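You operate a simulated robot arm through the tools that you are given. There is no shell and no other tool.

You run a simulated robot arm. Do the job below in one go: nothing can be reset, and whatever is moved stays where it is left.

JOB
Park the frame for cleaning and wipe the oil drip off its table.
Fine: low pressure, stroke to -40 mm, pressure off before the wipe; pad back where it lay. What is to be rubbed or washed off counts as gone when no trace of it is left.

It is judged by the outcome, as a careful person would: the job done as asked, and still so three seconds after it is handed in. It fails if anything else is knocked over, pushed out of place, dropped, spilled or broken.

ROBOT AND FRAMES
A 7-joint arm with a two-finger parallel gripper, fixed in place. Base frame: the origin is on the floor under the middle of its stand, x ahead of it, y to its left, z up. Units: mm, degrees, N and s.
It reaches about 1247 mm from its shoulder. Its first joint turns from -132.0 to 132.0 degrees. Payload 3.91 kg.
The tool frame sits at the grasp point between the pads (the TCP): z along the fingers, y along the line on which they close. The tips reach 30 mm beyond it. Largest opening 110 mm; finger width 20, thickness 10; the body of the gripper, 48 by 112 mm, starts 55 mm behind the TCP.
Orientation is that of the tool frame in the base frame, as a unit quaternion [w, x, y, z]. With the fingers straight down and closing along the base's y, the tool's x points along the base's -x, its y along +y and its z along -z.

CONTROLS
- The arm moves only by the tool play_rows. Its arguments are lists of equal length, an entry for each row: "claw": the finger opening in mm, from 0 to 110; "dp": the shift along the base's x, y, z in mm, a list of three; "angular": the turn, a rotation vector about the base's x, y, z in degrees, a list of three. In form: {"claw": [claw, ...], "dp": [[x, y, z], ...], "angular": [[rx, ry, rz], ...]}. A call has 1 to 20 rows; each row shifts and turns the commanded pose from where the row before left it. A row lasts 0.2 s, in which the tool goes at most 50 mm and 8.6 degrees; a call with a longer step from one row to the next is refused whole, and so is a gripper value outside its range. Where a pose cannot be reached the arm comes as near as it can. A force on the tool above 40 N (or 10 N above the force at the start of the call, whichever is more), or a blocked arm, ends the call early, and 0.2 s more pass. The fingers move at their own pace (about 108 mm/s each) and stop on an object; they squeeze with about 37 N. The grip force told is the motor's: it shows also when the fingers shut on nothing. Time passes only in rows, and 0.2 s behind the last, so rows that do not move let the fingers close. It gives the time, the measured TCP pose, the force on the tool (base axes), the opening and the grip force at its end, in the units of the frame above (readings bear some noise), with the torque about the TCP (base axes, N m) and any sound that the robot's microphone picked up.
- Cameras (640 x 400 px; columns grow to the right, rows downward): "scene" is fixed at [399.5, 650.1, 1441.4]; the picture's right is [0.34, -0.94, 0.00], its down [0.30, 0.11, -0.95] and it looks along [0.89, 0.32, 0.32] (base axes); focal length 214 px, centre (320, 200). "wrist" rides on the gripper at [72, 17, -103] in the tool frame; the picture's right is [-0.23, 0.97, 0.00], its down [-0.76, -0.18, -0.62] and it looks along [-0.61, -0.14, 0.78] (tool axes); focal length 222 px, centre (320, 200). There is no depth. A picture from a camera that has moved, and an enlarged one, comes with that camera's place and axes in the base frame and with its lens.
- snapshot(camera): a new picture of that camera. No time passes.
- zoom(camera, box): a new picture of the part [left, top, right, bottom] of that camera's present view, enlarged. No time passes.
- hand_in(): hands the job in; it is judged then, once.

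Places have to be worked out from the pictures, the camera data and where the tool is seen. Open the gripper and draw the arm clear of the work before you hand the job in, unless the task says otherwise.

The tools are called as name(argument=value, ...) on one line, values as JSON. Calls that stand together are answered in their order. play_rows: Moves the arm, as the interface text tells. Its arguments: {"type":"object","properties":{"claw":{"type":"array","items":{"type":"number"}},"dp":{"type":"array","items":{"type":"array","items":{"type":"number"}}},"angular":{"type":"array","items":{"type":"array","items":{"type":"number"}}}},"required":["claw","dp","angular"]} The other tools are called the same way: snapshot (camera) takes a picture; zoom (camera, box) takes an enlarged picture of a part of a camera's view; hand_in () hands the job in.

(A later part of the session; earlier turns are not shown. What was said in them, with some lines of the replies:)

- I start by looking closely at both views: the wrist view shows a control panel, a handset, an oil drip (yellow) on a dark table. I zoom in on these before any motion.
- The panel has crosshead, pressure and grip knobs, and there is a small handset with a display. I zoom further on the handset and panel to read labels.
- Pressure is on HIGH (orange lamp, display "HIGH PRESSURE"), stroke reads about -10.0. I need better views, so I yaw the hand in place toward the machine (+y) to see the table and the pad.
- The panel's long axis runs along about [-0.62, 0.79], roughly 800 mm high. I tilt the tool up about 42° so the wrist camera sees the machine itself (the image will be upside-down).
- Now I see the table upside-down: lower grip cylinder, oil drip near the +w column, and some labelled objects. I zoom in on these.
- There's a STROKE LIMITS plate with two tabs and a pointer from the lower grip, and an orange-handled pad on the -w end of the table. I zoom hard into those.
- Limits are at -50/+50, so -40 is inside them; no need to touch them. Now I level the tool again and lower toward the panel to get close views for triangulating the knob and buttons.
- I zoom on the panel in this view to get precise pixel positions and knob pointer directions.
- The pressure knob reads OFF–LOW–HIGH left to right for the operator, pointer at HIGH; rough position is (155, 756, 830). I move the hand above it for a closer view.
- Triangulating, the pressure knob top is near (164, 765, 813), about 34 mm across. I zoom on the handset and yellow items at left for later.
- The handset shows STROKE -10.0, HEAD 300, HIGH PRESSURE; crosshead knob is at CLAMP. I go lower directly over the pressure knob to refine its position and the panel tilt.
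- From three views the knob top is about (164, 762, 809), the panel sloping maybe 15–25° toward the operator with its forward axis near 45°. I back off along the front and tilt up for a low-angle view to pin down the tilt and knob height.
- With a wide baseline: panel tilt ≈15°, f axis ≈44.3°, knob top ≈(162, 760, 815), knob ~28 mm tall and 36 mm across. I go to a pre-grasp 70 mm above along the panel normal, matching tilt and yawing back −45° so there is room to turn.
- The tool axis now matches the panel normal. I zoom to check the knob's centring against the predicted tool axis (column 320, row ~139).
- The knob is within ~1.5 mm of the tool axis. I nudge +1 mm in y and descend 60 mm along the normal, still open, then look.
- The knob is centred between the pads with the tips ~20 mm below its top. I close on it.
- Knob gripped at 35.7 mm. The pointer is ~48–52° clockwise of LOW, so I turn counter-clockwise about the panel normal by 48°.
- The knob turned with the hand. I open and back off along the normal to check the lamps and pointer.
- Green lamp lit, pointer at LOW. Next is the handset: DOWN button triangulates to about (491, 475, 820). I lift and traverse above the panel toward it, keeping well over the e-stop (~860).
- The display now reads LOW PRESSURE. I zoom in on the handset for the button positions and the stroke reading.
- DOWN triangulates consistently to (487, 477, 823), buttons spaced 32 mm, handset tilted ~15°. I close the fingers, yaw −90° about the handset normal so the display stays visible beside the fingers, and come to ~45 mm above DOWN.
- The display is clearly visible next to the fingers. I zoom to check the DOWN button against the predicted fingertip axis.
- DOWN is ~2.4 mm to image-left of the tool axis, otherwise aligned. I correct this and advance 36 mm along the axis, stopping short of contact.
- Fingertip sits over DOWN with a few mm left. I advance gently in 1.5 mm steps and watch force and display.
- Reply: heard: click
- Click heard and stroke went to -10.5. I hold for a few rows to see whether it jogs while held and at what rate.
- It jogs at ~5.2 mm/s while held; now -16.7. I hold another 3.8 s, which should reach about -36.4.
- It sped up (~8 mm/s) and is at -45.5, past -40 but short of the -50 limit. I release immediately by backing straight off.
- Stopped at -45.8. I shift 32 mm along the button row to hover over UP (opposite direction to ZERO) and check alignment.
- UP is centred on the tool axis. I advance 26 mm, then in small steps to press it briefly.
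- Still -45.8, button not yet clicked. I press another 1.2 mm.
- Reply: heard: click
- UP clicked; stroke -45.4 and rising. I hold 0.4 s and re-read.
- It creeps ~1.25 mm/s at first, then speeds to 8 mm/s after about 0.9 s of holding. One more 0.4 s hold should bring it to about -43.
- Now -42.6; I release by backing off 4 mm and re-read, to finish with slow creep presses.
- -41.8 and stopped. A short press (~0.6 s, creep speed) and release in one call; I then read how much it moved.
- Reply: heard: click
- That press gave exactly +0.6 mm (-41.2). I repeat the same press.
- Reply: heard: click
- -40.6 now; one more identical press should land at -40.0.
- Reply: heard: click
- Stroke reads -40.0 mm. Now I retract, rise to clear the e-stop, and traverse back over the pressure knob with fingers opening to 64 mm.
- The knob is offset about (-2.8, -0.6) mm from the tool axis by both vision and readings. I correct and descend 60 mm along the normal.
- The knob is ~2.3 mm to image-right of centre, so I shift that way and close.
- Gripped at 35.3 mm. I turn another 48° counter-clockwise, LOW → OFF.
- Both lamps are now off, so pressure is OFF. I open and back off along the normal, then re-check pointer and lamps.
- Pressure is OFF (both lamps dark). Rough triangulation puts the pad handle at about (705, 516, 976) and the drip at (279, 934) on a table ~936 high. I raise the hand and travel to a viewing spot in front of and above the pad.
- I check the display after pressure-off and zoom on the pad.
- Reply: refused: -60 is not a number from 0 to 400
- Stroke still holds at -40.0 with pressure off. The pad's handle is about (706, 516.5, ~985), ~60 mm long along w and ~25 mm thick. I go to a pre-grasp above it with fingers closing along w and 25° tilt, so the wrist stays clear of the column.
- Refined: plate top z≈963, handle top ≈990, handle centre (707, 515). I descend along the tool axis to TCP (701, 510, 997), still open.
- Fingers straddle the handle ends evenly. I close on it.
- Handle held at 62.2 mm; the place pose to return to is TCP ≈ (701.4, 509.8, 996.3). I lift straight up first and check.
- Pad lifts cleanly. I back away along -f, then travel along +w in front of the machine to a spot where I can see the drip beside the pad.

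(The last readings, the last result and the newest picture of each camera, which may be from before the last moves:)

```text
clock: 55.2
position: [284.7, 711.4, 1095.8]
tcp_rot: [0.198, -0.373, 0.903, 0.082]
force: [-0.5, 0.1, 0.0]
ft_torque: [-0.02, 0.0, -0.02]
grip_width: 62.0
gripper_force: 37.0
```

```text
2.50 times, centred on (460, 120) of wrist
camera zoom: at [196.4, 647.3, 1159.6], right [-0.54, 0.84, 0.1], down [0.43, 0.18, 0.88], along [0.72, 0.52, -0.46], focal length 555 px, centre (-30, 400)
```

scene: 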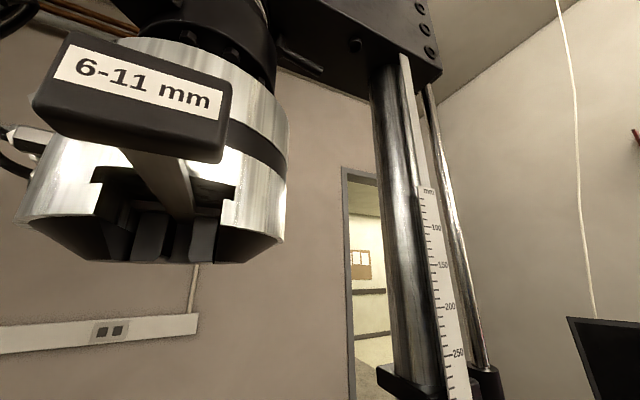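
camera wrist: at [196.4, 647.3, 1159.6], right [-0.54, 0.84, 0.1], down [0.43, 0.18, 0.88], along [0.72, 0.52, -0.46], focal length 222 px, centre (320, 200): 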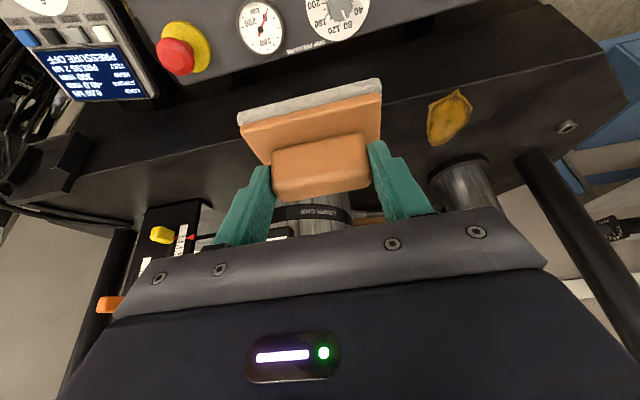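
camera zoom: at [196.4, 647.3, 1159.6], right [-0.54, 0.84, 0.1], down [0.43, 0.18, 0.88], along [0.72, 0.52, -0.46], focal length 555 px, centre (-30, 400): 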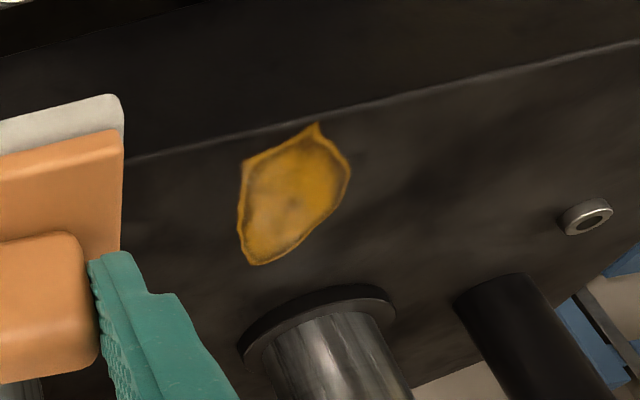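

Display confirms "PRESSURE OFF". The drip spans roughly f 798–898, w 440–501, starting at the table's front edge; flange of the column starts at f≈939. I check the lower-grip hoses near the wipe zone before going in.

zoom(camera="wrist", box=[340, 130, 500, 230])

zoom(camera="wrist", box=[0, 0, 220, 110])

```text
4.00 times, centred on (420, 180) of wrist
camera zoom: at [196.4, 647.3, 1159.6], right [-0.54, 0.84, 0.1], down [0.43, 0.18, 0.88], along [0.72, 0.52, -0.46], focal length 888 px, centre (-80, 280)
```

zoom: 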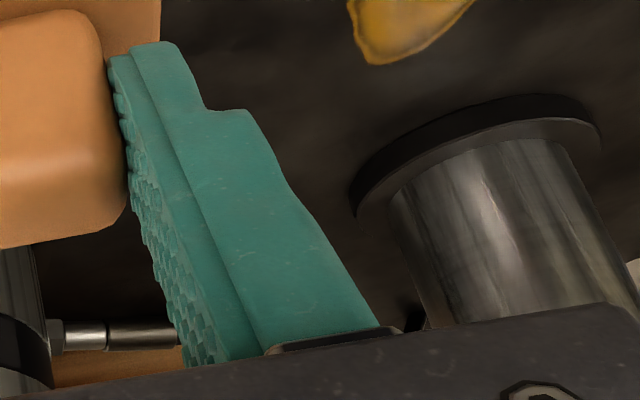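

```text
2.91 times, centred on (110, 55) of wrist
camera zoom: at [196.4, 647.3, 1159.6], right [-0.54, 0.84, 0.1], down [0.43, 0.18, 0.88], along [0.72, 0.52, -0.46], focal length 646 px, centre (931, 622)
```

zoom: 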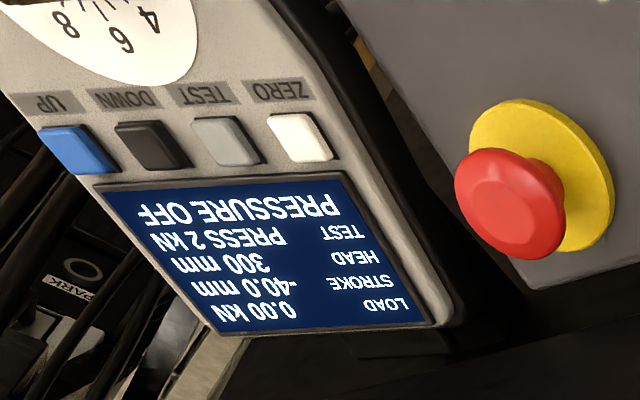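

There's a "PARK" label on something at far left. I zoom in on it to see what it belongs to.

zoom(camera="wrist", box=[0, 50, 80, 120])

zoom(camera="wrist", box=[0, 30, 160, 230])

```text
5.71 times, centred on (40, 85) of wrist
camera zoom: at [196.4, 647.3, 1159.6], right [-0.54, 0.84, 0.1], down [0.43, 0.18, 0.88], along [0.72, 0.52, -0.46], focal length 1269 px, centre (1920, 857)
```

zoom: 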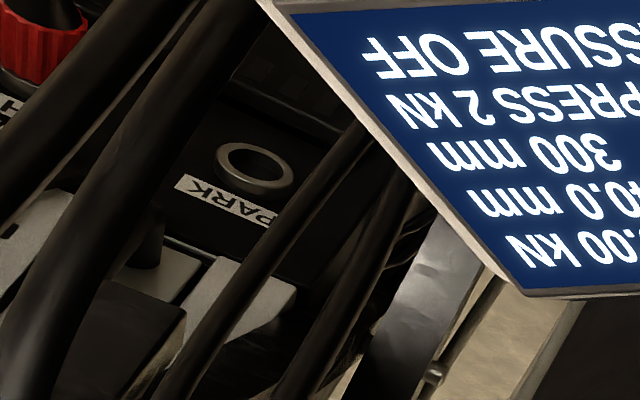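

```text
2.00 times, centred on (80, 130) of wrist
camera zoom: at [196.4, 647.3, 1159.6], right [-0.54, 0.84, 0.1], down [0.43, 0.18, 0.88], along [0.72, 0.52, -0.46], focal length 444 px, centre (800, 340)
```

zoom: 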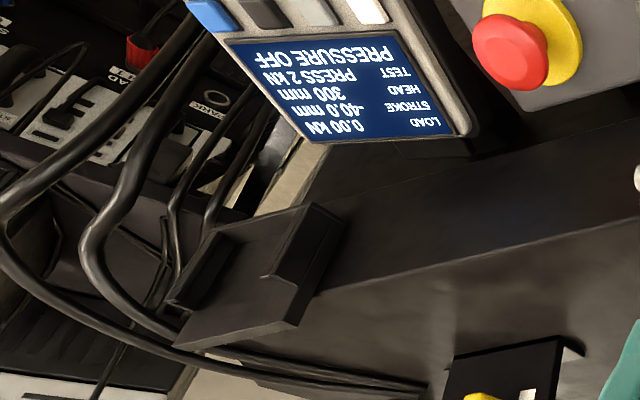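

"PARK" is just a cable socket on the rack, unrelated. Hoses are well behind (f≈1050), so the wipe area is free. I bring the pad above the drip (pad centre f≈840, w≈470) and lower to ~15 mm above contact.

play_rows(claw=[50, 50, 50, 50, 50, 50, 50, 50, 50, 50, 50, 50], dp=[[-27.9, 28.6, 0], [-27.9, 28.6, 0], [-27.9, 28.6, 0], [-27.9, 28.6, 0], [23.4, 22.9, 0], [23.4, 22.9, 0], [23.4, 22.9, 0], [23.4, 22.9, 0], [0, 0, -30], [0, 0, -30], [0, 0, -22], [0, 0, 0]], angular=[[0, 0, 0], [0, 0, 0], [0, 0, 0], [0, 0, 0], [0, 0, 0], [0, 0, 0], [0, 0, 0], [0, 0, 0], [0, 0, 0], [0, 0, 0], [0, 0, 0], [0, 0, 0]])

snapshot(camera="wrist")

```text
clock: 57.8
position: [265.5, 915.6, 1012.0]
tcp_rot: [0.198, -0.372, 0.903, 0.081]
force: [0.5, 0.5, -0.9]
ft_torque: [0.02, -0.01, 0.02]
grip_width: 62.1
gripper_force: 37.4
```

```text
taken
camera wrist: at [177.1, 851.1, 1076.7], right [-0.54, 0.84, 0.1], down [0.43, 0.18, 0.88], along [0.72, 0.52, -0.46], focal length 222 px, centre (320, 200)
```

wrist: 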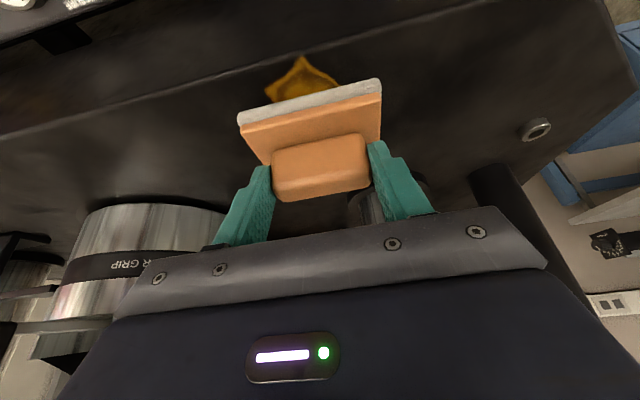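

The pad is over the drip with its front tip peeking out. I lower gently until contact force shows.

play_rows(claw=[50, 50, 50, 50, 50], dp=[[0, 0, -5], [0, 0, -5], [0, 0, -3], [0, 0, -1.5], [0, 0, 0]], angular=[[0, 0, 0], [0, 0, 0], [0, 0, 0], [0, 0, 0], [0, 0, 0]])

```text
clock: 59.0
position: [264.5, 917.3, 999.8]
tcp_rot: [0.198, -0.373, 0.903, 0.082]
force: [-0.6, -0.4, -0.7]
ft_torque: [0.01, 0.0, 0.02]
grip_width: 62.1
gripper_force: 36.7
```

No contact yet at z≈999.8. I continue down in 1.5 mm steps.

play_rows(claw=[50, 50, 50, 50], dp=[[0, 0, -1.5], [0, 0, -1.5], [0, 0, -1], [0, 0, 0]], angular=[[0, 0, 0], [0, 0, 0], [0, 0, 0], [0, 0, 0]])

```text
clock: 60.0
position: [265.6, 916.3, 996.4]
tcp_rot: [0.199, -0.372, 0.903, 0.083]
force: [-1.8, 2.8, 8.5]
ft_torque: [-0.08, -0.1, 0.02]
grip_width: 62.2
gripper_force: 37.5
```

Contact at z≈996.4 with ~8.5 N. I rub along f: front to the table edge, back toward the flange (staying clear of it), and repeat.

play_rows(claw=[50, 50, 50, 50, 50, 50, 50, 50, 50, 50, 50, 50, 50, 50], dp=[[-8.95, -8.73, 0], [-8.95, -8.73, 0], [8.95, 8.73, 0], [8.95, 8.73, 0], [8.95, 8.73, 0], [8.95, 8.73, 0], [8.95, 8.73, 0], [8.95, 8.73, 0], [-8.95, -8.73, 0], [-8.95, -8.73, 0], [-8.95, -8.73, 0], [-8.95, -8.73, 0], [-8.95, -8.73, 0], [-8.95, -8.73, 0]], angular=[[0, 0, 0], [0, 0, 0], [0, 0, 0], [0, 0, 0], [0, 0, 0], [0, 0, 0], [0, 0, 0], [0, 0, 0], [0, 0, 0], [0, 0, 0], [0, 0, 0], [0, 0, 0], [0, 0, 0], [0, 0, 0]])

snapshot(camera="wrist")

```text
clock: 63.0
position: [248.3, 897.3, 996.2]
tcp_rot: [0.198, -0.371, 0.903, 0.082]
force: [0.2, -0.2, 12.4]
ft_torque: [0.16, -0.16, 0.06]
grip_width: 62.0
gripper_force: 37.4
```

```text
taken
camera wrist: at [159.5, 833.3, 1060.0], right [-0.54, 0.84, 0.1], down [0.43, 0.18, 0.88], along [0.72, 0.52, -0.46], focal length 222 px, centre (320, 200)
```

wrist: 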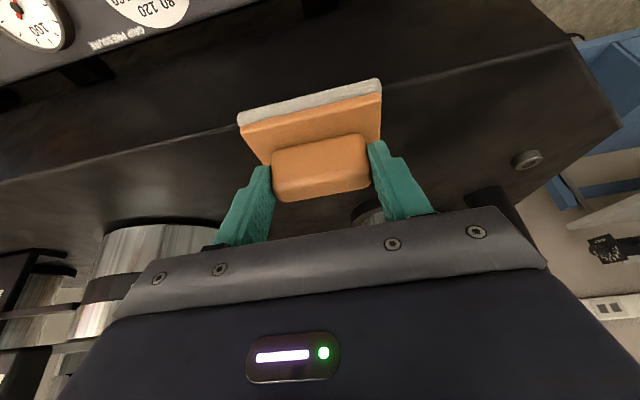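

Nothing is visible from the drip's front tip now. I do another pair of passes offset ±12 mm sideways to cover the edges.

play_rows(claw=[50, 50, 50, 50, 50, 50, 50, 50, 50, 50, 50, 50, 50, 50, 50, 50], dp=[[-8.4, 8.6, 0], [8.95, 8.73, 0], [8.95, 8.73, 0], [8.95, 8.73, 0], [8.95, 8.73, 0], [8.95, 8.73, 0], [8.95, 8.73, 0], [8.4, -8.6, 0], [8.4, -8.6, 0], [-8.95, -8.73, 0], [-8.95, -8.73, 0], [-8.95, -8.73, 0], [-8.95, -8.73, 0], [-8.95, -8.73, 0], [-8.95, -8.73, 0], [-8.4, 8.6, 0]], angular=[[0, 0, 0], [0, 0, 0], [0, 0, 0], [0, 0, 0], [0, 0, 0], [0, 0, 0], [0, 0, 0], [0, 0, 0], [0, 0, 0], [0, 0, 0], [0, 0, 0], [0, 0, 0], [0, 0, 0], [0, 0, 0], [0, 0, 0], [0, 0, 0]])

play_rows(claw=[50, 50, 50, 50, 50, 50, 50, 50, 50], dp=[[0, 0, 15], [0, 0, 30], [0, 0, 30], [-20, -20, 10], [-20, -20, 0], [-20, -20, 0], [25, -26, 0], [25, -26, 0], [25, -26, 0]], angular=[[0, 0, 0], [0, 0, 0], [0, 0, 0], [0, 0, 0], [0, 0, 0], [0, 0, 0], [0, 0, 0], [0, 0, 0], [0, 0, 0]])

snapshot(camera="wrist")

```text
clock: 66.4
position: [249.1, 898.6, 995.8]
tcp_rot: [0.198, -0.372, 0.903, 0.081]
force: [1.5, -3.3, 8.2]
ft_torque: [-0.05, -0.13, -0.05]
grip_width: 62.5
gripper_force: 37.1
```

```text
clock: 68.4
position: [264.2, 761.6, 1078.9]
tcp_rot: [0.198, -0.373, 0.903, 0.081]
force: [-0.6, 0.1, -1.0]
ft_torque: [-0.02, -0.05, -0.01]
grip_width: 62.4
gripper_force: 37.4
```

```text
taken
camera wrist: at [175.0, 697.1, 1143.7], right [-0.54, 0.84, 0.09], down [0.43, 0.18, 0.88], along [0.72, 0.52, -0.46], focal length 222 px, centre (320, 200)
```

wrist: 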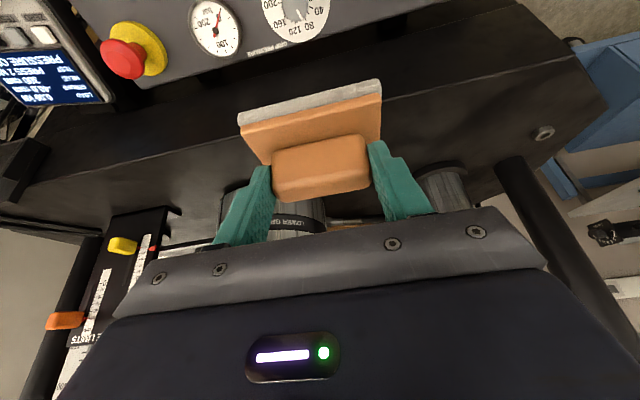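

I lifted off and moved aside; the drip area looks clean at this scale. I zoom in to check for traces.

zoom(camera="wrist", box=[375, 60, 535, 190])

zoom(camera="wrist", box=[380, 80, 460, 140])

zoom(camera="wrist", box=[380, 110, 470, 180])

```text
3.08 times, centred on (455, 125) of wrist
camera zoom: at [175.0, 697.1, 1143.7], right [-0.54, 0.84, 0.09], down [0.43, 0.18, 0.88], along [0.72, 0.52, -0.46], focal length 684 px, centre (-95, 431)
```

zoom: 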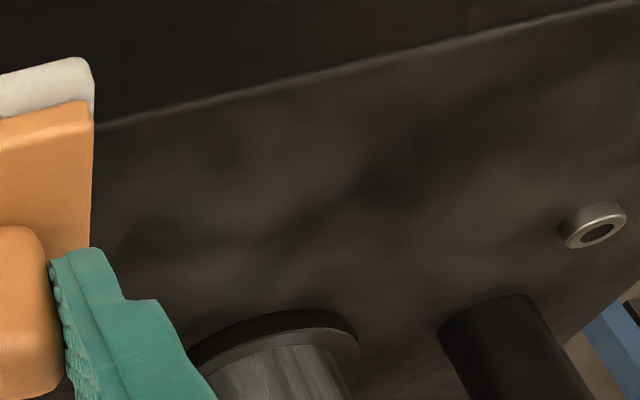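

```text
6.67 times, centred on (420, 110) of wrist
camera zoom: at [175.0, 697.1, 1143.7], right [-0.54, 0.84, 0.09], down [0.43, 0.18, 0.88], along [0.72, 0.52, -0.46], focal length 1481 px, centre (-347, 800)
```

zoom: 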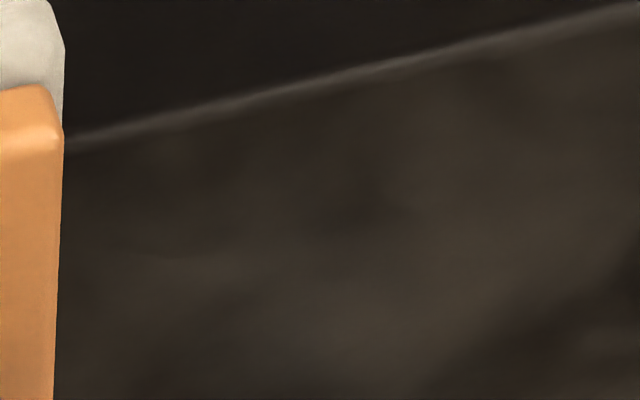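

```text
5.71 times, centred on (425, 145) of wrist
camera zoom: at [175.0, 697.1, 1143.7], right [-0.54, 0.84, 0.09], down [0.43, 0.18, 0.88], along [0.72, 0.52, -0.46], focal length 1269 px, centre (-280, 514)
```

zoom: 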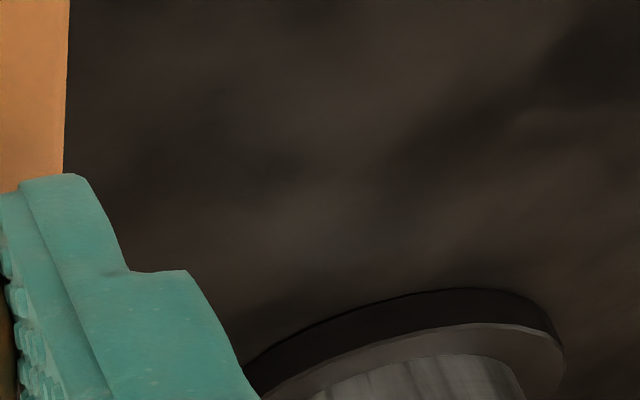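

No trace of oil remains in the whole former drip area. I take the pad back: along -w in front of the machine, then in over its resting spot at z≈1097.

play_rows(claw=[50, 50, 50, 50, 50, 50, 50, 50, 50, 50, 50, 50, 50, 50, 50, 50, 50, 50], dp=[[-15, -14.7, 18], [30.8, -31.6, 0], [30.8, -31.6, 0], [30.8, -31.6, 0], [30.8, -31.6, 0], [30.8, -31.6, 0], [30.8, -31.6, 0], [30.8, -31.6, 0], [30.8, -31.6, 0], [30.8, -31.6, 0], [30.8, -31.6, 0], [30.8, -31.6, 0], [28.3, 27.6, 0], [28.3, 27.6, 0], [28.3, 27.6, 0], [28.3, 27.6, 0], [0, 0, 0], [0, 0, 0]], angular=[[0, 0, 0], [0, 0, 0], [0, 0, 0], [0, 0, 0], [0, 0, 0], [0, 0, 0], [0, 0, 0], [0, 0, 0], [0, 0, 0], [0, 0, 0], [0, 0, 0], [0, 0, 0], [0, 0, 0], [0, 0, 0], [0, 0, 0], [0, 0, 0], [0, 0, 0], [0, 0, 0]])

snapshot(camera="wrist")

```text
clock: 72.2
position: [699.4, 508.0, 1098.3]
tcp_rot: [0.198, -0.373, 0.903, 0.082]
force: [-0.6, 0.6, -0.3]
ft_torque: [0.0, -0.02, 0.01]
grip_width: 62.0
gripper_force: 37.2
```

```text
taken
camera wrist: at [610.3, 443.8, 1161.9], right [-0.54, 0.84, 0.1], down [0.43, 0.18, 0.88], along [0.72, 0.52, -0.46], focal length 222 px, centre (320, 200)
```

wrist: 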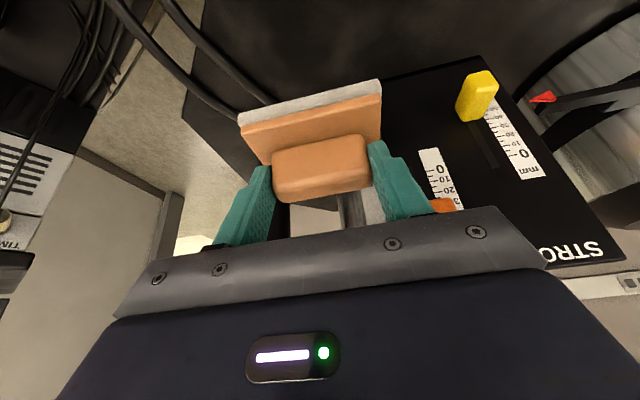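

The pose is within ~2 mm of the recorded one. I correct by about (+2, +2) and descend most of the way, then fine-tune against the recorded grasp camera pose (612.2, 445.1, 1060.3).

play_rows(claw=[50, 50, 50, 50, 50, 50], dp=[[1, 1, -25], [1, 1, -25], [0, 0, -20], [0, 0, -15], [0, 0, 0], [0, 0, 0]], angular=[[0, 0, 0], [0, 0, 0], [0, 0, 0], [0, 0, 0], [0, 0, 0], [0, 0, 0]])

snapshot(camera="wrist")

```text
clock: 73.6
position: [703.0, 509.6, 1014.6]
tcp_rot: [0.197, -0.373, 0.903, 0.082]
force: [-0.2, -0.3, -0.3]
ft_torque: [0.01, -0.03, -0.01]
grip_width: 62.2
gripper_force: 36.8
```

```text
taken
camera wrist: at [613.6, 445.1, 1078.2], right [-0.54, 0.84, 0.1], down [0.43, 0.18, 0.88], along [0.72, 0.52, -0.46], focal length 222 px, centre (320, 200)
```

wrist: 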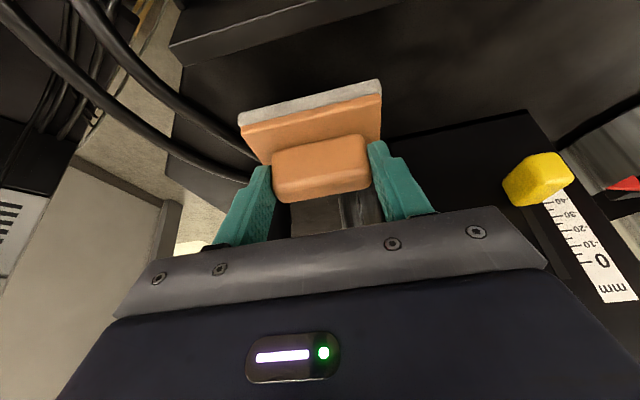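

Now I need (-1.4, 0, -17.9). I lower most of that, ending gently.

play_rows(claw=[50, 50, 50, 50, 50, 50], dp=[[-0.7, 0, -6], [-0.7, 0, -5], [0, 0, -3], [0, 0, -2], [0, 0, -1.5], [0, 0, 0]], angular=[[0, 0, 0], [0, 0, 0], [0, 0, 0], [0, 0, 0], [0, 0, 0], [0, 0, 0]])

snapshot(camera="wrist")

zoom(camera="wrist", box=[220, 80, 420, 230])

```text
clock: 75.0
position: [700.1, 512.6, 995.6]
tcp_rot: [0.197, -0.372, 0.903, 0.081]
force: [0.8, 0.8, -0.1]
ft_torque: [-0.01, -0.02, 0.03]
grip_width: 62.1
gripper_force: 37.5
```

```text
taken
camera wrist: at [611.9, 447.4, 1060.2], right [-0.54, 0.84, 0.1], down [0.43, 0.18, 0.88], along [0.72, 0.52, -0.46], focal length 222 px, centre (320, 200)
```

wrist: 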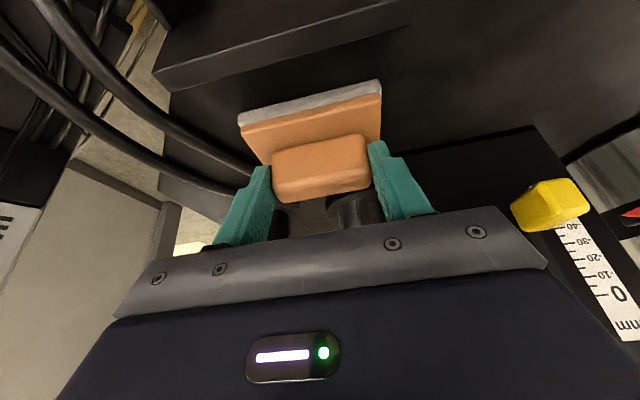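

```text
2.67 times, centred on (320, 155) of wrist
camera zoom: at [611.9, 447.4, 1060.2], right [-0.54, 0.84, 0.1], down [0.43, 0.18, 0.88], along [0.72, 0.52, -0.46], focal length 592 px, centre (320, 320)
```

zoom: 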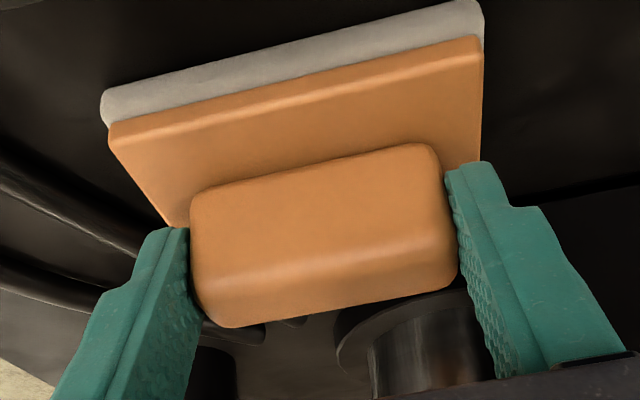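

Still no contact and y reads ~2.3 mm high versus the recorded pose. I correct that, then ease down in sub-mm steps to light contact.

play_rows(claw=[50, 50, 50, 50, 50], dp=[[0.3, -1.2, 0], [0, -1.1, 0], [0, 0, 0], [0, 0, -0.5], [0, 0, 0]], angular=[[0, 0, 0], [0, 0, 0], [0, 0, 0], [0, 0, 0], [0, 0, 0]])

zoom(camera="wrist", box=[220, 80, 420, 230])

```text
clock: 76.2
position: [701.5, 509.3, 994.3]
tcp_rot: [0.199, -0.373, 0.903, 0.082]
force: [0.1, -1.0, 5.1]
ft_torque: [-0.01, 0.02, -0.04]
grip_width: 61.8
gripper_force: 36.8
```

```text
2.67 times, centred on (320, 155) of wrist
camera zoom: at [612.2, 445.1, 1059.8], right [-0.54, 0.84, 0.1], down [0.43, 0.18, 0.89], along [0.72, 0.52, -0.46], focal length 592 px, centre (320, 320)
```

zoom: 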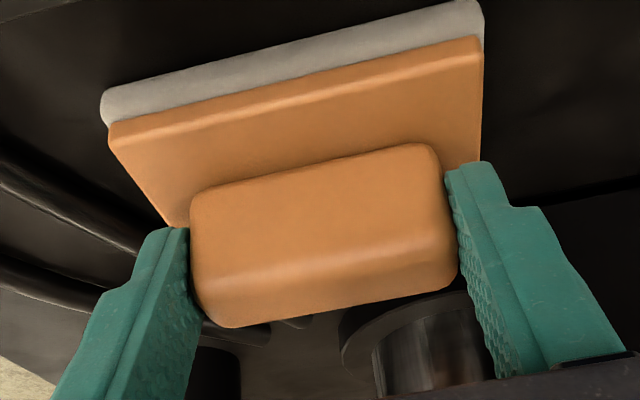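

Camera pose matches the grasp record exactly, with 5 N contact: the pad is seated. I open and back straight out along the tool axis.

play_rows(claw=[64, 70, 78, 80, 80, 80, 80, 80, 80], dp=[[0, 0, 0], [0, 0, 0], [0, 0, 0], [0, 0, 0], [-3, -2.9, 9.1], [-6, -5.9, 18.1], [-6, -5.9, 18.1], [-6, -5.9, 18.1], [0, 0, 0]], angular=[[0, 0, 0], [0, 0, 0], [0, 0, 0], [0, 0, 0], [0, 0, 0], [0, 0, 0], [0, 0, 0], [0, 0, 0], [0, 0, 0]])

snapshot(camera="wrist")

```text
clock: 78.2
position: [679.9, 488.7, 1057.7]
tcp_rot: [0.198, -0.372, 0.903, 0.081]
force: [0.8, 0.0, -1.2]
ft_torque: [-0.01, -0.02, 0.0]
grip_width: 80.1
gripper_force: 0.1
```

```text
taken
camera wrist: at [591.0, 425.5, 1122.3], right [-0.54, 0.84, 0.1], down [0.43, 0.18, 0.88], along [0.72, 0.52, -0.46], focal length 222 px, centre (320, 200)
```

wrist: 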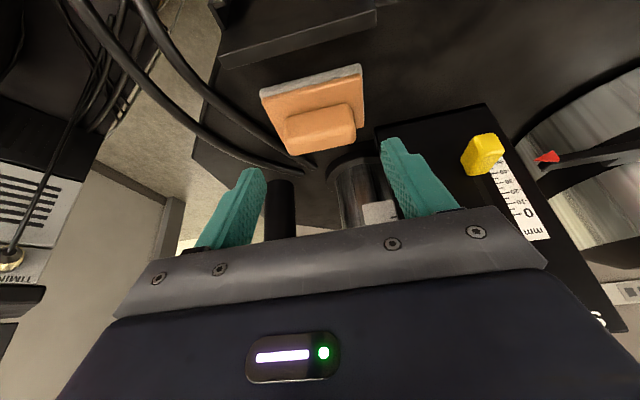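

The pad lies where it was. I lift up and back, away from the machine, and travel to a viewpoint for a final check of the table, panel and display.

play_rows(claw=[80, 80, 80, 80, 80, 80, 80, 80, 80, 80, 80, 80, 80, 80, 80, 80], dp=[[-20, -20, 30], [-25, -25, 30], [-25, -25, 30], [-25, -25, 20], [-33, 26, 0], [-33, 26, 0], [-33, 26, 0], [-33, 26, 0], [-33, 26, 0], [-33, 26, 0], [-33, 26, 0], [-33, 26, 0], [-33, 26, 0], [-33, 26, 0], [-33, 26, 0], [0, 0, 0]], angular=[[0, 0, 0], [0, 0, 0], [0, 0, 0], [0, 0, 0], [0, 0, 0], [0, 0, 0], [0, 0, 0], [0, 0, 0], [0, 0, 0], [0, 0, 0], [0, 0, 0], [0, 0, 0], [0, 0, 0], [0, 0, 0], [0, 0, 0], [0, 0, 0]])

snapshot(camera="wrist")

snapshot(camera="scene")

```text
clock: 81.6
position: [224.5, 679.8, 1170.1]
tcp_rot: [0.198, -0.372, 0.903, 0.081]
force: [0.8, 0.2, 0.6]
ft_torque: [0.02, 0.02, 0.03]
grip_width: 80.0
gripper_force: 0.1
```

```text
taken
camera wrist: at [134.7, 614.6, 1233.5], right [-0.54, 0.84, 0.1], down [0.43, 0.18, 0.88], along [0.72, 0.52, -0.46], focal length 222 px, centre (320, 200)
```

wrist: 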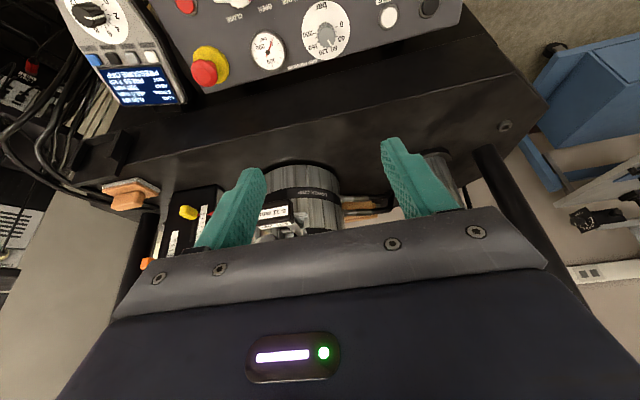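

```text
taken
```

scene: 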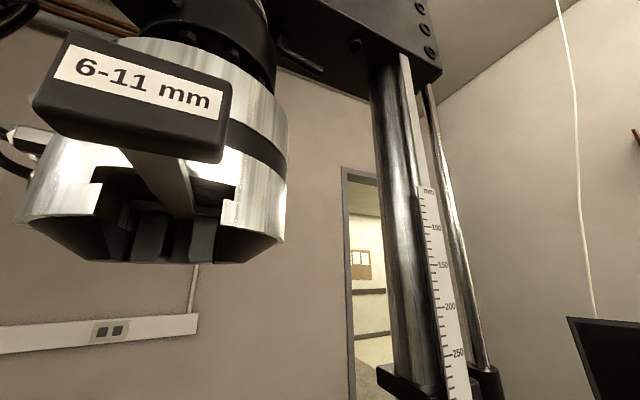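

The scene looks undisturbed. I zoom on the table where the drip was, the display, and the pad for a last check.

zoom(camera="wrist", box=[340, 60, 500, 170])

zoom(camera="wrist", box=[90, 50, 200, 120])

zoom(camera="wrist", box=[60, 120, 240, 280])

zoom(camera="wrist", box=[240, 0, 460, 90])

```text
3.64 times, centred on (420, 115) of wrist
camera zoom: at [134.7, 614.6, 1233.5], right [-0.54, 0.84, 0.1], down [0.43, 0.18, 0.88], along [0.72, 0.52, -0.46], focal length 808 px, centre (-44, 509)
```

zoom: 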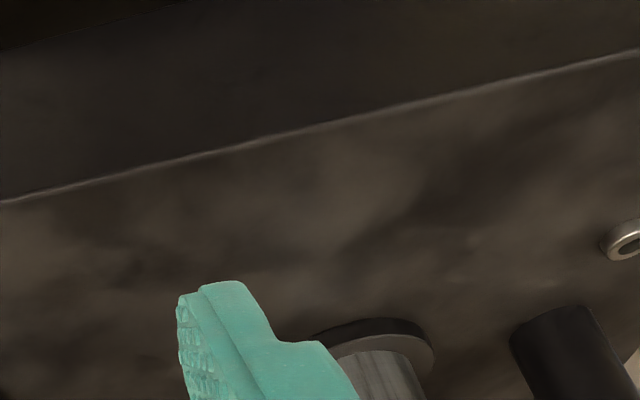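

```text
5.71 times, centred on (145, 85) of wrist
camera zoom: at [134.7, 614.6, 1233.5], right [-0.54, 0.84, 0.1], down [0.43, 0.18, 0.88], along [0.72, 0.52, -0.46], focal length 1269 px, centre (1320, 857)
```

zoom: 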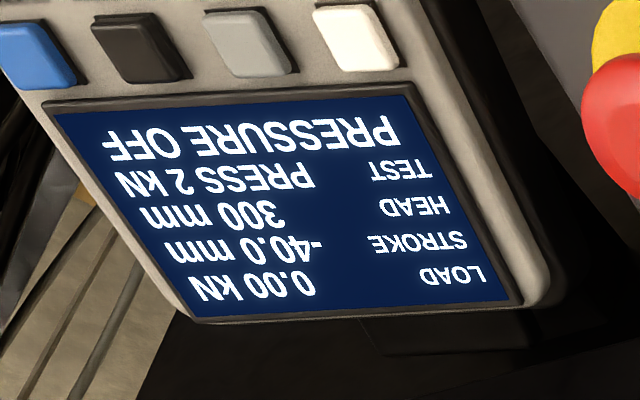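

```text
2.50 times, centred on (150, 200) of wrist
camera zoom: at [134.7, 614.6, 1233.5], right [-0.54, 0.84, 0.1], down [0.43, 0.18, 0.88], along [0.72, 0.52, -0.46], focal length 555 px, centre (745, 200)
```

zoom: 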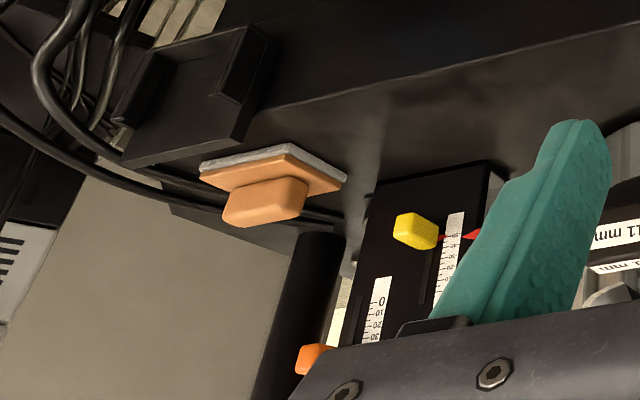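

```text
2.91 times, centred on (350, 45) of wrist
camera zoom: at [134.7, 614.6, 1233.5], right [-0.54, 0.84, 0.1], down [0.43, 0.18, 0.88], along [0.72, 0.52, -0.46], focal length 646 px, centre (233, 651)
```

zoom: 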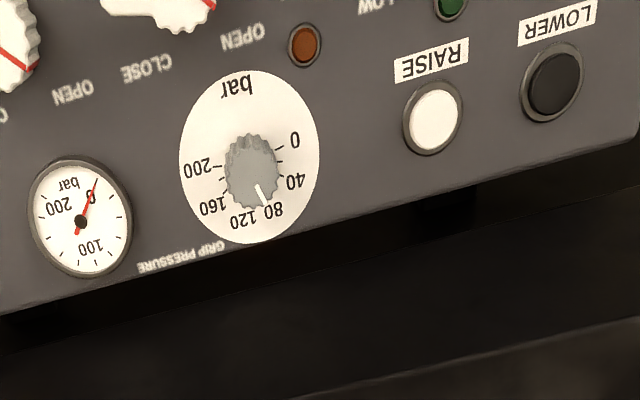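

Everything checks: pressure off (gauge at 0), stroke -40.0 mm, table clean, pad back in place. I open the gripper fully and draw the arm back to near its start pose before handing in.

play_rows(claw=[90, 100, 110, 110, 110, 110, 110], dp=[[-30, -24, 18], [-30, -24, 18], [-30, -24, 18], [-30, -24, 18], [-30, -24, 18], [-15, -12, 6], [0, 0, 0]], angular=[[0, 0, 0], [0, 0, 0], [0, 0, 0], [0, 0, 0], [0, 0, 0], [0, 0, 0], [0, 0, 0]])

snapshot(camera="wrist")

```text
clock: 83.2
position: [55.8, 547.0, 1267.2]
tcp_rot: [0.198, -0.373, 0.903, 0.082]
force: [-0.1, -0.5, -0.1]
ft_torque: [0.01, -0.01, 0.02]
grip_width: 109.9
gripper_force: 0.0
```

```text
taken
camera wrist: at [-32.4, 483.5, 1330.5], right [-0.54, 0.84, 0.1], down [0.43, 0.18, 0.88], along [0.72, 0.52, -0.46], focal length 222 px, centre (320, 200)
```

wrist: 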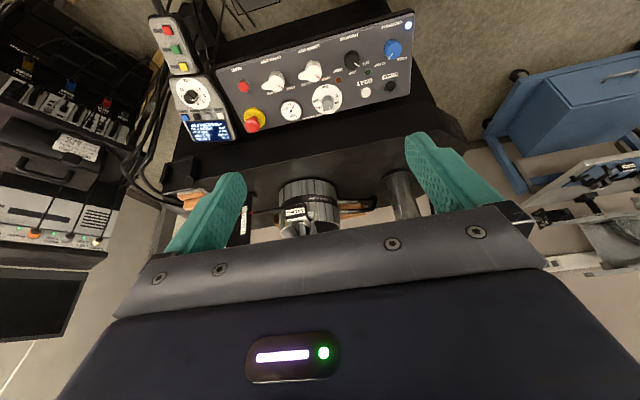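

The arm is back at its start position with the gripper open and clear. The machine, panel and pad all show the state asked for, so I hand in.

hand_in()

```text
The job is handed in.
```

The frame is parked and the oil drip is wiped off its table; the job is handed in.

- **Pressure:** I turned it from HIGH to LOW before moving the stroke, and to OFF before the wipe. The display reads PRESSURE OFF.
- **Stroke:** It reads -40.0 mm and did not move after the pressure was shut off. On the way down it overshot to -45.8 mm, short of the -50 mm limit, and I brought it back up in small steps.
- **Wipe:** Zoomed views of the table afterwards show no trace of the oil.
- **Pad:** It is back where it lay, set down at the same pose I picked it up from.

Nothing else was moved or knocked over in the pictures I checked. The arm is back near its start position with the gripper open.
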